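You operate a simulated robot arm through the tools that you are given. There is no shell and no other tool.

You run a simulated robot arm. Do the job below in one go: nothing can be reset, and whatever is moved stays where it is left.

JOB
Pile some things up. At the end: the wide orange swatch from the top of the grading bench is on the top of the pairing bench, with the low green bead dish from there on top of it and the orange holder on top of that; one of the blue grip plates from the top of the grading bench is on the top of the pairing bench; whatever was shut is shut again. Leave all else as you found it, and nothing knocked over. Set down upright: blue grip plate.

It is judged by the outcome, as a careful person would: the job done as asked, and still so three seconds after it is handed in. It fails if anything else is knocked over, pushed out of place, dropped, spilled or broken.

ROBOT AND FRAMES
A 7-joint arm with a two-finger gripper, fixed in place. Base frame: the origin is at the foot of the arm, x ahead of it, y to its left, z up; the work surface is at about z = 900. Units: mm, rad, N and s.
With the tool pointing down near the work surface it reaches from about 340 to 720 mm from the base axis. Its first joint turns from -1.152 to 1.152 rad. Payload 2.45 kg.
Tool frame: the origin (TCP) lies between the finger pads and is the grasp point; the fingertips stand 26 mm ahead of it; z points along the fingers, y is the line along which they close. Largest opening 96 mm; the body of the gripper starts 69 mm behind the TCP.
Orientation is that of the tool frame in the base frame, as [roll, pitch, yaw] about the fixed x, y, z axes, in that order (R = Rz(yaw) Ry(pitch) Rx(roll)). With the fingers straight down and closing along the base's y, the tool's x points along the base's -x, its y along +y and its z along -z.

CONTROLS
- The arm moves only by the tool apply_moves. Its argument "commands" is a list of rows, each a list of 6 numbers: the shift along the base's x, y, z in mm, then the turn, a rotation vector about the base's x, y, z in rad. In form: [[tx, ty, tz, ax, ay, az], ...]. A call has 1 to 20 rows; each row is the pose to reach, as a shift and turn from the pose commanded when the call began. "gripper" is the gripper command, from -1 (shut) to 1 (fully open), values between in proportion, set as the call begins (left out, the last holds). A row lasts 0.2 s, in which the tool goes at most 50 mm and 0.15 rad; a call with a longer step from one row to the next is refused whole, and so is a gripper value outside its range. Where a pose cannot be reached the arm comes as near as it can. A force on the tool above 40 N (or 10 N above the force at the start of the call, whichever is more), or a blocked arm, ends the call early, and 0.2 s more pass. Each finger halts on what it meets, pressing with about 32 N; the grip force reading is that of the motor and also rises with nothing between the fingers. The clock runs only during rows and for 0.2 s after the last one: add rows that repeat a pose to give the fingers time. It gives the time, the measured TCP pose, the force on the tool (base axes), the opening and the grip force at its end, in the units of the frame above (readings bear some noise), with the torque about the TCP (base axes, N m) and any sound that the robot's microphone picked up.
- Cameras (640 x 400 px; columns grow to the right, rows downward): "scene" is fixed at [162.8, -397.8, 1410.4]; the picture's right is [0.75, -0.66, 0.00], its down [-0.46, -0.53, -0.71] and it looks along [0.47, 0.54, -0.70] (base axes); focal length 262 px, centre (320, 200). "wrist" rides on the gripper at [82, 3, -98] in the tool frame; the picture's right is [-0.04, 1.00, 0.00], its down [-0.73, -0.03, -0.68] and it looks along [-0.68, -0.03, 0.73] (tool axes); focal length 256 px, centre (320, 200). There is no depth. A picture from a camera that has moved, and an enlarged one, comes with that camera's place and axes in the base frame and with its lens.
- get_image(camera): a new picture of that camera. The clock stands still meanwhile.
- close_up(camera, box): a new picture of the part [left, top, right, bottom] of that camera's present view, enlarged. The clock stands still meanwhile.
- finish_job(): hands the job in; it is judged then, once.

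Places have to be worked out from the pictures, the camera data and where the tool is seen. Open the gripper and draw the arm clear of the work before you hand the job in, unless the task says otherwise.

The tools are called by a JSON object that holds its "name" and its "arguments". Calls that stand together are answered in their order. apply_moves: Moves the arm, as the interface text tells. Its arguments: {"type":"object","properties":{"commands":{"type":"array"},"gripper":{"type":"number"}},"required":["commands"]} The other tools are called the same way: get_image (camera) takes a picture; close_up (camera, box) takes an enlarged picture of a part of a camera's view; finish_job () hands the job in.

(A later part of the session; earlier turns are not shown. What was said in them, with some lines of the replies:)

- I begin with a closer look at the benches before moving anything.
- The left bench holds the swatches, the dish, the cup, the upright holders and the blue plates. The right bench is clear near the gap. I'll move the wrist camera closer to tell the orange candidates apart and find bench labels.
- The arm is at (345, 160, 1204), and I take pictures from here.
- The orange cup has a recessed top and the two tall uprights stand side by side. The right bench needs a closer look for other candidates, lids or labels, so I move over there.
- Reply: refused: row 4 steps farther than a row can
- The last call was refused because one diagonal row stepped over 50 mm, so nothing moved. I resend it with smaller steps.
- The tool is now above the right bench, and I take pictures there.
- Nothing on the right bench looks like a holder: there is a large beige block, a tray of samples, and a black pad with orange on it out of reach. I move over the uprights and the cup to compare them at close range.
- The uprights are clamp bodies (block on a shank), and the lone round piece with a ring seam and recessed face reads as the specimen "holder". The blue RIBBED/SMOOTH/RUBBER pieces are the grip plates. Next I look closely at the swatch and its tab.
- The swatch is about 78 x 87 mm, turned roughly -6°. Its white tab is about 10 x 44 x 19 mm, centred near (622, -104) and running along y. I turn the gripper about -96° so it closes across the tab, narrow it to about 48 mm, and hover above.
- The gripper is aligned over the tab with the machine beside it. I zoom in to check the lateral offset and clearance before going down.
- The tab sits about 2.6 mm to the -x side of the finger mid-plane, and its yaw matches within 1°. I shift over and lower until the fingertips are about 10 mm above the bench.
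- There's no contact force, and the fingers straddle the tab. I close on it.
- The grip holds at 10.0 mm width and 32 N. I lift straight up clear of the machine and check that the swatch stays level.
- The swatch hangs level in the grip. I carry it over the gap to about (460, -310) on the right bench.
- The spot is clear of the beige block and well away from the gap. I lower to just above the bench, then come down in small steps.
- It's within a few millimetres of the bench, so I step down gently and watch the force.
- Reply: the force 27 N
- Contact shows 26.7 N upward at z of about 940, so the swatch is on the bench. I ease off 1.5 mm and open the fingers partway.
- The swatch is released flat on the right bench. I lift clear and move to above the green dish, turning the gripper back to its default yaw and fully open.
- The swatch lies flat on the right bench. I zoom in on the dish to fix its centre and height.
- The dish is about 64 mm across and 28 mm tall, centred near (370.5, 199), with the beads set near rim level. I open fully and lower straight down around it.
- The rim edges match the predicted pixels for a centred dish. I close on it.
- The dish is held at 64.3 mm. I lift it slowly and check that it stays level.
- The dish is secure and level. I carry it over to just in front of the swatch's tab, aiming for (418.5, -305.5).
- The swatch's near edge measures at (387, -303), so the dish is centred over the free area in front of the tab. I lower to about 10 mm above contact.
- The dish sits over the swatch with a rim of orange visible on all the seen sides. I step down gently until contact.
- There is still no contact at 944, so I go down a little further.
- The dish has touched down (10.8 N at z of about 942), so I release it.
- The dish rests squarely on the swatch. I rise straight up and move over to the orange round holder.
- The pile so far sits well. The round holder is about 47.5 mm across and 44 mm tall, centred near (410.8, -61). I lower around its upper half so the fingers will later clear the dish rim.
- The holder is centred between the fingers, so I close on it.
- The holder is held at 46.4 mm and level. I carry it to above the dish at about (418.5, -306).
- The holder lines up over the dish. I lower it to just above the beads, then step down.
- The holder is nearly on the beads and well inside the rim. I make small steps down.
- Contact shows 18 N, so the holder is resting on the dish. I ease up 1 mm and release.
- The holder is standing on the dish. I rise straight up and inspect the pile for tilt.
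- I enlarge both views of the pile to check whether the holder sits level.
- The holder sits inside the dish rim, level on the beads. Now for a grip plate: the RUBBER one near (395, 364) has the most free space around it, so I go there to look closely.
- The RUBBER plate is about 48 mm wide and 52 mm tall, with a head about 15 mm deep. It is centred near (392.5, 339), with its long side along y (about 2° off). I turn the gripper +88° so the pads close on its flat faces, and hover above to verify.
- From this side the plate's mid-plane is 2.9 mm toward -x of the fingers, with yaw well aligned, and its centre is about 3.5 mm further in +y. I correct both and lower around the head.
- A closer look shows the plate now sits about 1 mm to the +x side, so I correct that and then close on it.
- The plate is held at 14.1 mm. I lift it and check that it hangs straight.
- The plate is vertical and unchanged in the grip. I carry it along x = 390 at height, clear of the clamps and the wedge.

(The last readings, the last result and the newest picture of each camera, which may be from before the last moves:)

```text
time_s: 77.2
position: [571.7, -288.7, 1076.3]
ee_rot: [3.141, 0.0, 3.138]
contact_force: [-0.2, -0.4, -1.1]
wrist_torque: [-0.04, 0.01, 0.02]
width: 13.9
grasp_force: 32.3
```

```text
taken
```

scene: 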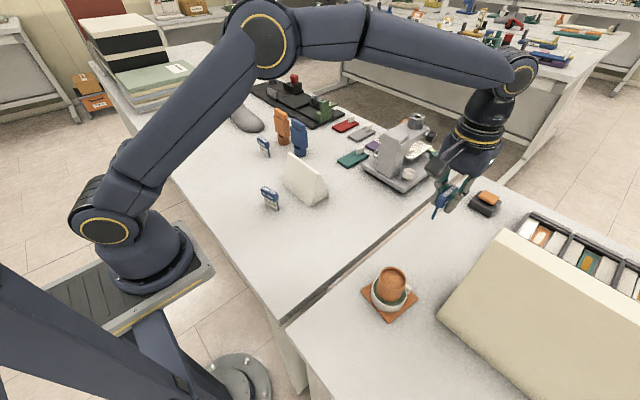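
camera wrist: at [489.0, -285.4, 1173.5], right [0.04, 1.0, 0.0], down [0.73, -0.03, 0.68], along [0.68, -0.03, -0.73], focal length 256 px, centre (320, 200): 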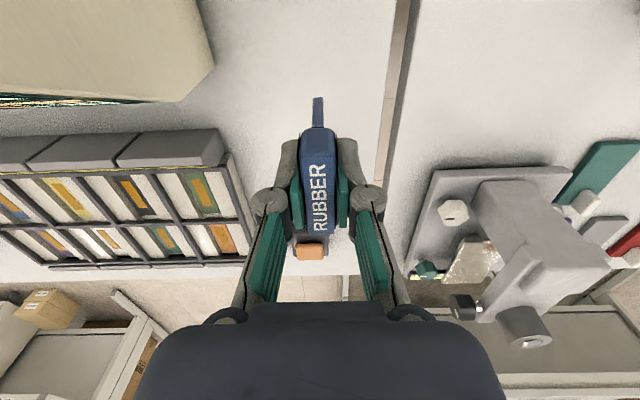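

The plate is above a clear spot on the right bench at (570, -288). I lower it to just above the surface.

{"name": "apply_moves", "arguments": {"commands": [[0, 0, -20, 0, 0, 0], [0, 0, -45, 0, 0, 0], [0, 0, -70, 0, 0, 0], [0, 0, -92, 0, 0, 0], [0, 0, -108, 0, 0, 0], [0, 0, -116, 0, 0, 0], [0, 0, -119, 0, 0, 0], [0, 0, -119, 0, 0, 0]]}}

{"name": "close_up", "arguments": {"camera": "wrist", "box": [200, 60, 440, 240]}}

{"name": "close_up", "arguments": {"camera": "scene", "box": [370, 150, 530, 310]}}

```text
time_s: 79.0
position: [570.5, -288.3, 955.6]
ee_rot: [-3.14, -0.001, -3.14]
contact_force: [-0.1, -0.4, 0.1]
wrist_torque: [-0.01, 0.01, 0.0]
width: 14.1
grasp_force: 32.2
```

```text
2.22 times, centred on (320, 150) of wrist
camera zoom: at [488.3, -285.2, 1053.4], right [0.04, 1.0, 0.0], down [0.73, -0.03, 0.68], along [0.68, -0.03, -0.73], focal length 569 px, centre (320, 311)
```

zoom: 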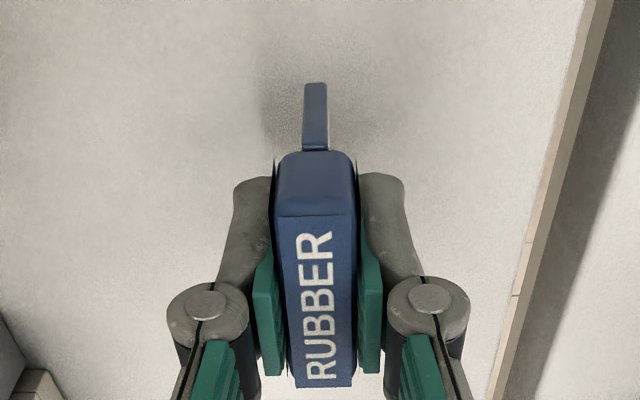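

```text
2.50 times, centred on (450, 230) of scene
camera zoom: at [162.8, -397.8, 1410.4], right [0.75, -0.66, 0.0], down [-0.46, -0.53, -0.71], along [0.47, 0.54, -0.7], focal length 656 px, centre (-5, 125)
```

zoom: 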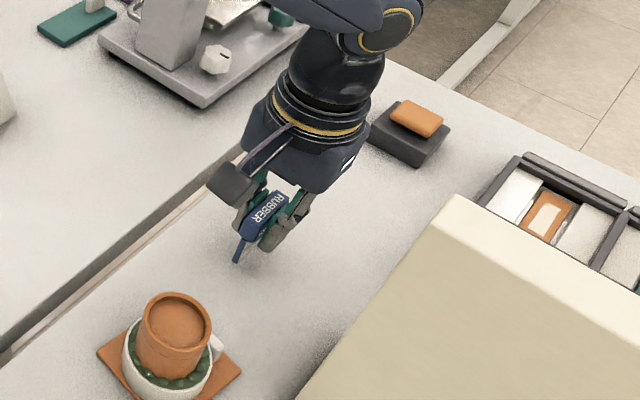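

Clearances look good. I step down in small increments and watch for contact.

{"name": "apply_moves", "arguments": {"commands": [[0, 0, -2, 0, 0, 0], [0, 0, -4, 0, 0, 0], [0, 0, -5, 0, 0, 0], [0, 0, -5, 0, 0, 0]]}}

```text
time_s: 80.0
position: [571.0, -286.9, 951.2]
ee_rot: [3.141, -0.001, 3.14]
contact_force: [0.1, 0.1, -1.4]
wrist_torque: [0.01, 0.0, 0.01]
width: 14.3
grasp_force: 31.8
```

{"name": "apply_moves", "arguments": {"commands": [[0, 0, -1, 0, 0, 0], [0, 0, -2, 0, 0, 0], [0, 0, -2, 0, 0, 0]]}}

```text
time_s: 80.8
position: [570.4, -288.3, 949.4]
ee_rot: [-3.141, 0.0, 3.141]
contact_force: [-0.3, 0.7, -0.3]
wrist_torque: [0.0, 0.02, 0.03]
width: 14.3
grasp_force: 31.3
```

{"name": "apply_moves", "arguments": {"commands": [[0, 0, -1, 0, 0, 0], [0, 0, -2, 0, 0, 0], [0, 0, -2, 0, 0, 0]]}}

```text
time_s: 81.6
position: [570.2, -288.2, 946.8]
ee_rot: [-3.14, 0.0, -3.14]
contact_force: [0.2, -0.6, -0.7]
wrist_torque: [0.02, 0.02, -0.01]
width: 14.0
grasp_force: 32.0
```

{"name": "apply_moves", "arguments": {"commands": [[0, 0, -1, 0, 0, 0], [0, 0, -1.5, 0, 0, 0], [0, 0, -1.5, 0, 0, 0]]}}

```text
time_s: 82.4
position: [571.0, -287.1, 945.5]
ee_rot: [-3.141, 0.0, 3.141]
contact_force: [-0.5, -0.2, -1.2]
wrist_torque: [-0.01, 0.02, -0.01]
width: 14.2
grasp_force: 31.8
```

Still free at z of about 945, so I continue with finer steps.

{"name": "apply_moves", "arguments": {"commands": [[0, 0, -0.5, 0, 0, 0], [0, 0, -1, 0, 0, 0], [0, 0, -1, 0, 0, 0]]}}

```text
time_s: 83.2
position: [570.9, -288.3, 946.1]
ee_rot: [-3.141, 0.0, 3.141]
contact_force: [-0.6, 0.8, 5.5]
wrist_torque: [0.06, 0.18, 0.01]
width: 14.1
grasp_force: 31.8
```

Contact shows 5.5 N, so the plate's foot is on the bench. I open the fingers a little first so the plate can settle.

{"name": "apply_moves", "arguments": {"commands": [[0, 0, 0.3, 0, 0, 0], [0, 0, 0.3, 0, 0, 0], [0, 0, 0.3, 0, 0, 0], [0, 0, 0.3, 0, 0, 0]], "gripper": -0.5}}

{"name": "close_up", "arguments": {"camera": "wrist", "box": [200, 60, 440, 240]}}

{"name": "close_up", "arguments": {"camera": "scene", "box": [390, 170, 490, 270]}}

```text
time_s: 84.2
position: [571.9, -288.3, 945.6]
ee_rot: [-3.141, 0.0, 3.141]
contact_force: [0.2, -0.8, 0.3]
wrist_torque: [-0.01, 0.0, 0.0]
width: 24.2
grasp_force: 0.1
```

```text
2.22 times, centred on (320, 150) of wrist
camera zoom: at [489.1, -285.7, 1042.9], right [0.04, 1.0, 0.0], down [0.73, -0.03, 0.68], along [0.68, -0.03, -0.73], focal length 569 px, centre (320, 311)
```

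zoom: 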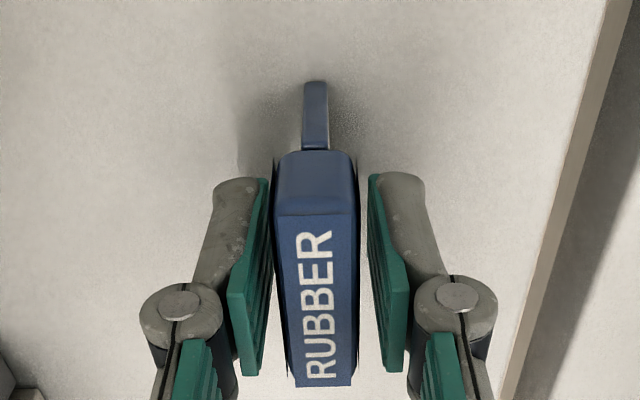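

```text
4.00 times, centred on (440, 220) of scene
camera zoom: at [162.8, -397.8, 1410.4], right [0.75, -0.66, 0.0], down [-0.46, -0.53, -0.71], along [0.47, 0.54, -0.7], focal length 1049 px, centre (-160, 120)
```

zoom: 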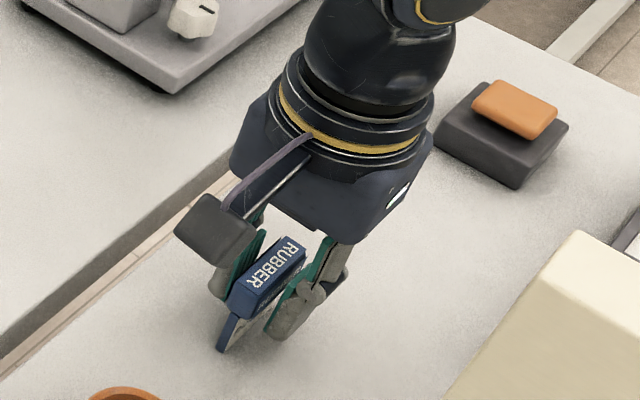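

The plate stands on its own with the fingers clear of it. I open further and rise straight up.

{"name": "apply_moves", "arguments": {"commands": [[0, 0, 0, 0, 0, 0], [0, 0, 0, 0, 0, 0], [0, 0, 0, 0, 0, 0], [0, 0, 15, 0, 0, 0], [0, 0, 40, 0, 0, 0], [0, 0, 75, 0, 0, 0], [0, 0, 115, 0, 0, 0], [0, 0, 150, 0, 0, 0], [0, 0, 150, 0, 0, 0]], "gripper": 0.3}}

{"name": "get_image", "arguments": {"camera": "wrist"}}

{"name": "close_up", "arguments": {"camera": "scene", "box": [340, 170, 500, 330]}}

```text
time_s: 86.2
position: [571.2, -287.2, 1095.8]
ee_rot: [3.141, 0.0, -3.14]
contact_force: [-0.7, 0.4, -0.4]
wrist_torque: [0.02, 0.04, 0.0]
width: 62.7
grasp_force: 0.1
```

```text
taken
camera wrist: at [489.4, -285.2, 1193.6], right [0.04, 1.0, 0.0], down [0.73, -0.03, 0.68], along [0.68, -0.03, -0.73], focal length 256 px, centre (320, 200)
```

wrist: 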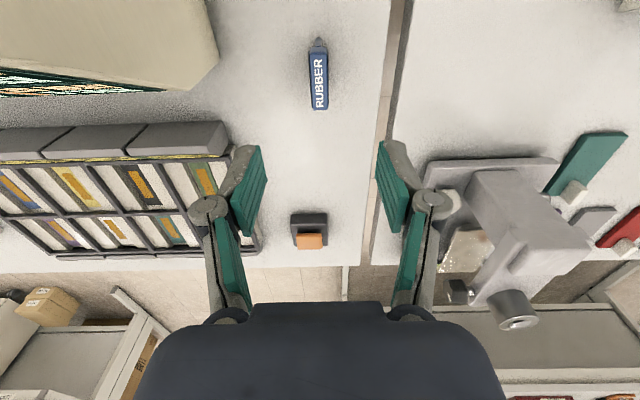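

```text
2.50 times, centred on (420, 250) of scene
camera zoom: at [162.8, -397.8, 1410.4], right [0.75, -0.66, 0.0], down [-0.46, -0.53, -0.71], along [0.47, 0.54, -0.7], focal length 656 px, centre (70, 75)
```

zoom: 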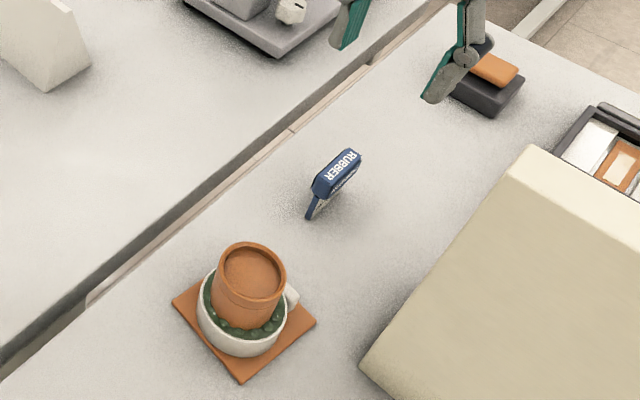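

The plate stands upright, the pile is intact, and nothing that was shut has been opened. I open the gripper fully and draw the arm up and away to its starting place.

{"name": "apply_moves", "arguments": {"commands": [[0, 0, 40, 0, 0, 0], [0, 0, 80, 0, 0, 0], [0, 0, 110, 0, 0, 0], [-20, 35, 110, 0, 0, 0], [-42, 70, 110, 0, 0, 0], [-64, 105, 110, 0, 0, 0], [-86, 140, 110, 0, 0, 0], [-108, 175, 110, 0, 0, 0], [-127, 208, 110, 0, 0, 0], [-127, 208, 110, 0, 0, 0]], "gripper": 1}}

{"name": "get_image", "arguments": {"camera": "scene"}}

{"name": "close_up", "arguments": {"camera": "scene", "box": [340, 170, 500, 330]}}

{"name": "get_image", "arguments": {"camera": "wrist"}}

```text
time_s: 88.4
position: [444.6, -77.3, 1205.6]
ee_rot: [3.141, -0.001, -3.141]
contact_force: [-0.9, 0.9, 0.4]
wrist_torque: [-0.02, -0.01, -0.03]
width: 96.1
grasp_force: 0.0
```

```text
taken
```

scene: 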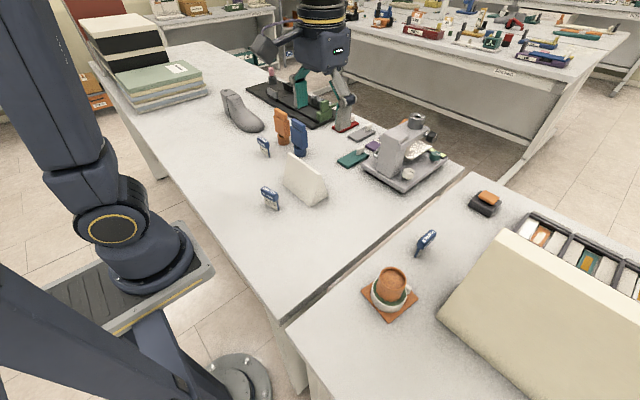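

```text
2.50 times, centred on (420, 250) of scene
camera zoom: at [162.8, -397.8, 1410.4], right [0.75, -0.66, 0.0], down [-0.46, -0.53, -0.71], along [0.47, 0.54, -0.7], focal length 656 px, centre (70, 75)
```

zoom: 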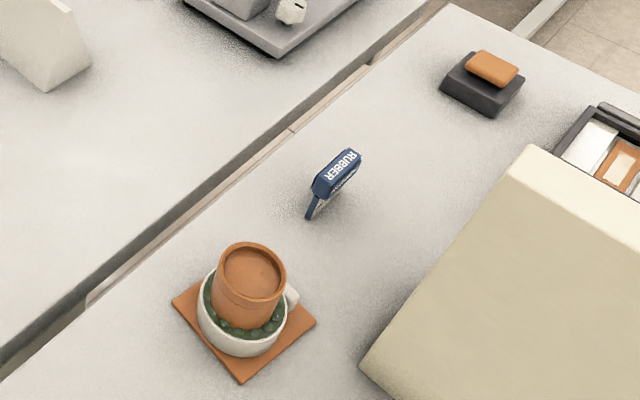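

```text
taken
camera wrist: at [361.8, -75.5, 1303.4], right [0.04, 1.0, 0.0], down [0.73, -0.03, 0.68], along [0.68, -0.03, -0.73], focal length 256 px, centre (320, 200)
```

wrist: 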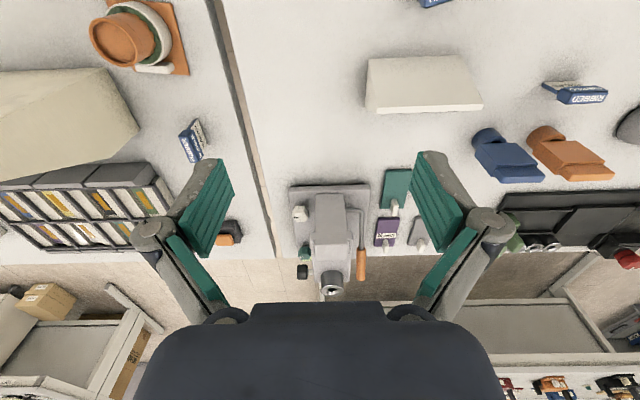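

The pile (swatch, dish, holder) and the upright RUBBER plate are steady on the right bench. Everything else matches the first pictures, and the arm is open and clear. I hand the job in.

{"name": "finish_job", "arguments": {}}

```text
The job is handed in.
```

I built the pile on the right-hand bench: the wide orange swatch flat on the bench, the green bead dish on it, and the orange holder on the beads inside the dish's rim. The blue RUBBER grip plate stands upright on the same bench, just beyond the pile. The last pictures show both steady and everything else where it was. I opened nothing, so there was nothing to shut again. The gripper is open and the arm is back at its starting place.

Two of these were my own reading of the job:

- **Orange holder:** I took this to be the round orange cup-like piece, not the tall orange upright beside the blue one. I judged the two uprights to be clamps.
- **Benches:** I saw no labels on either bench. I took the left one as the grading bench, since the swatch, dish and plates were on it, and the right one as the pairing bench.
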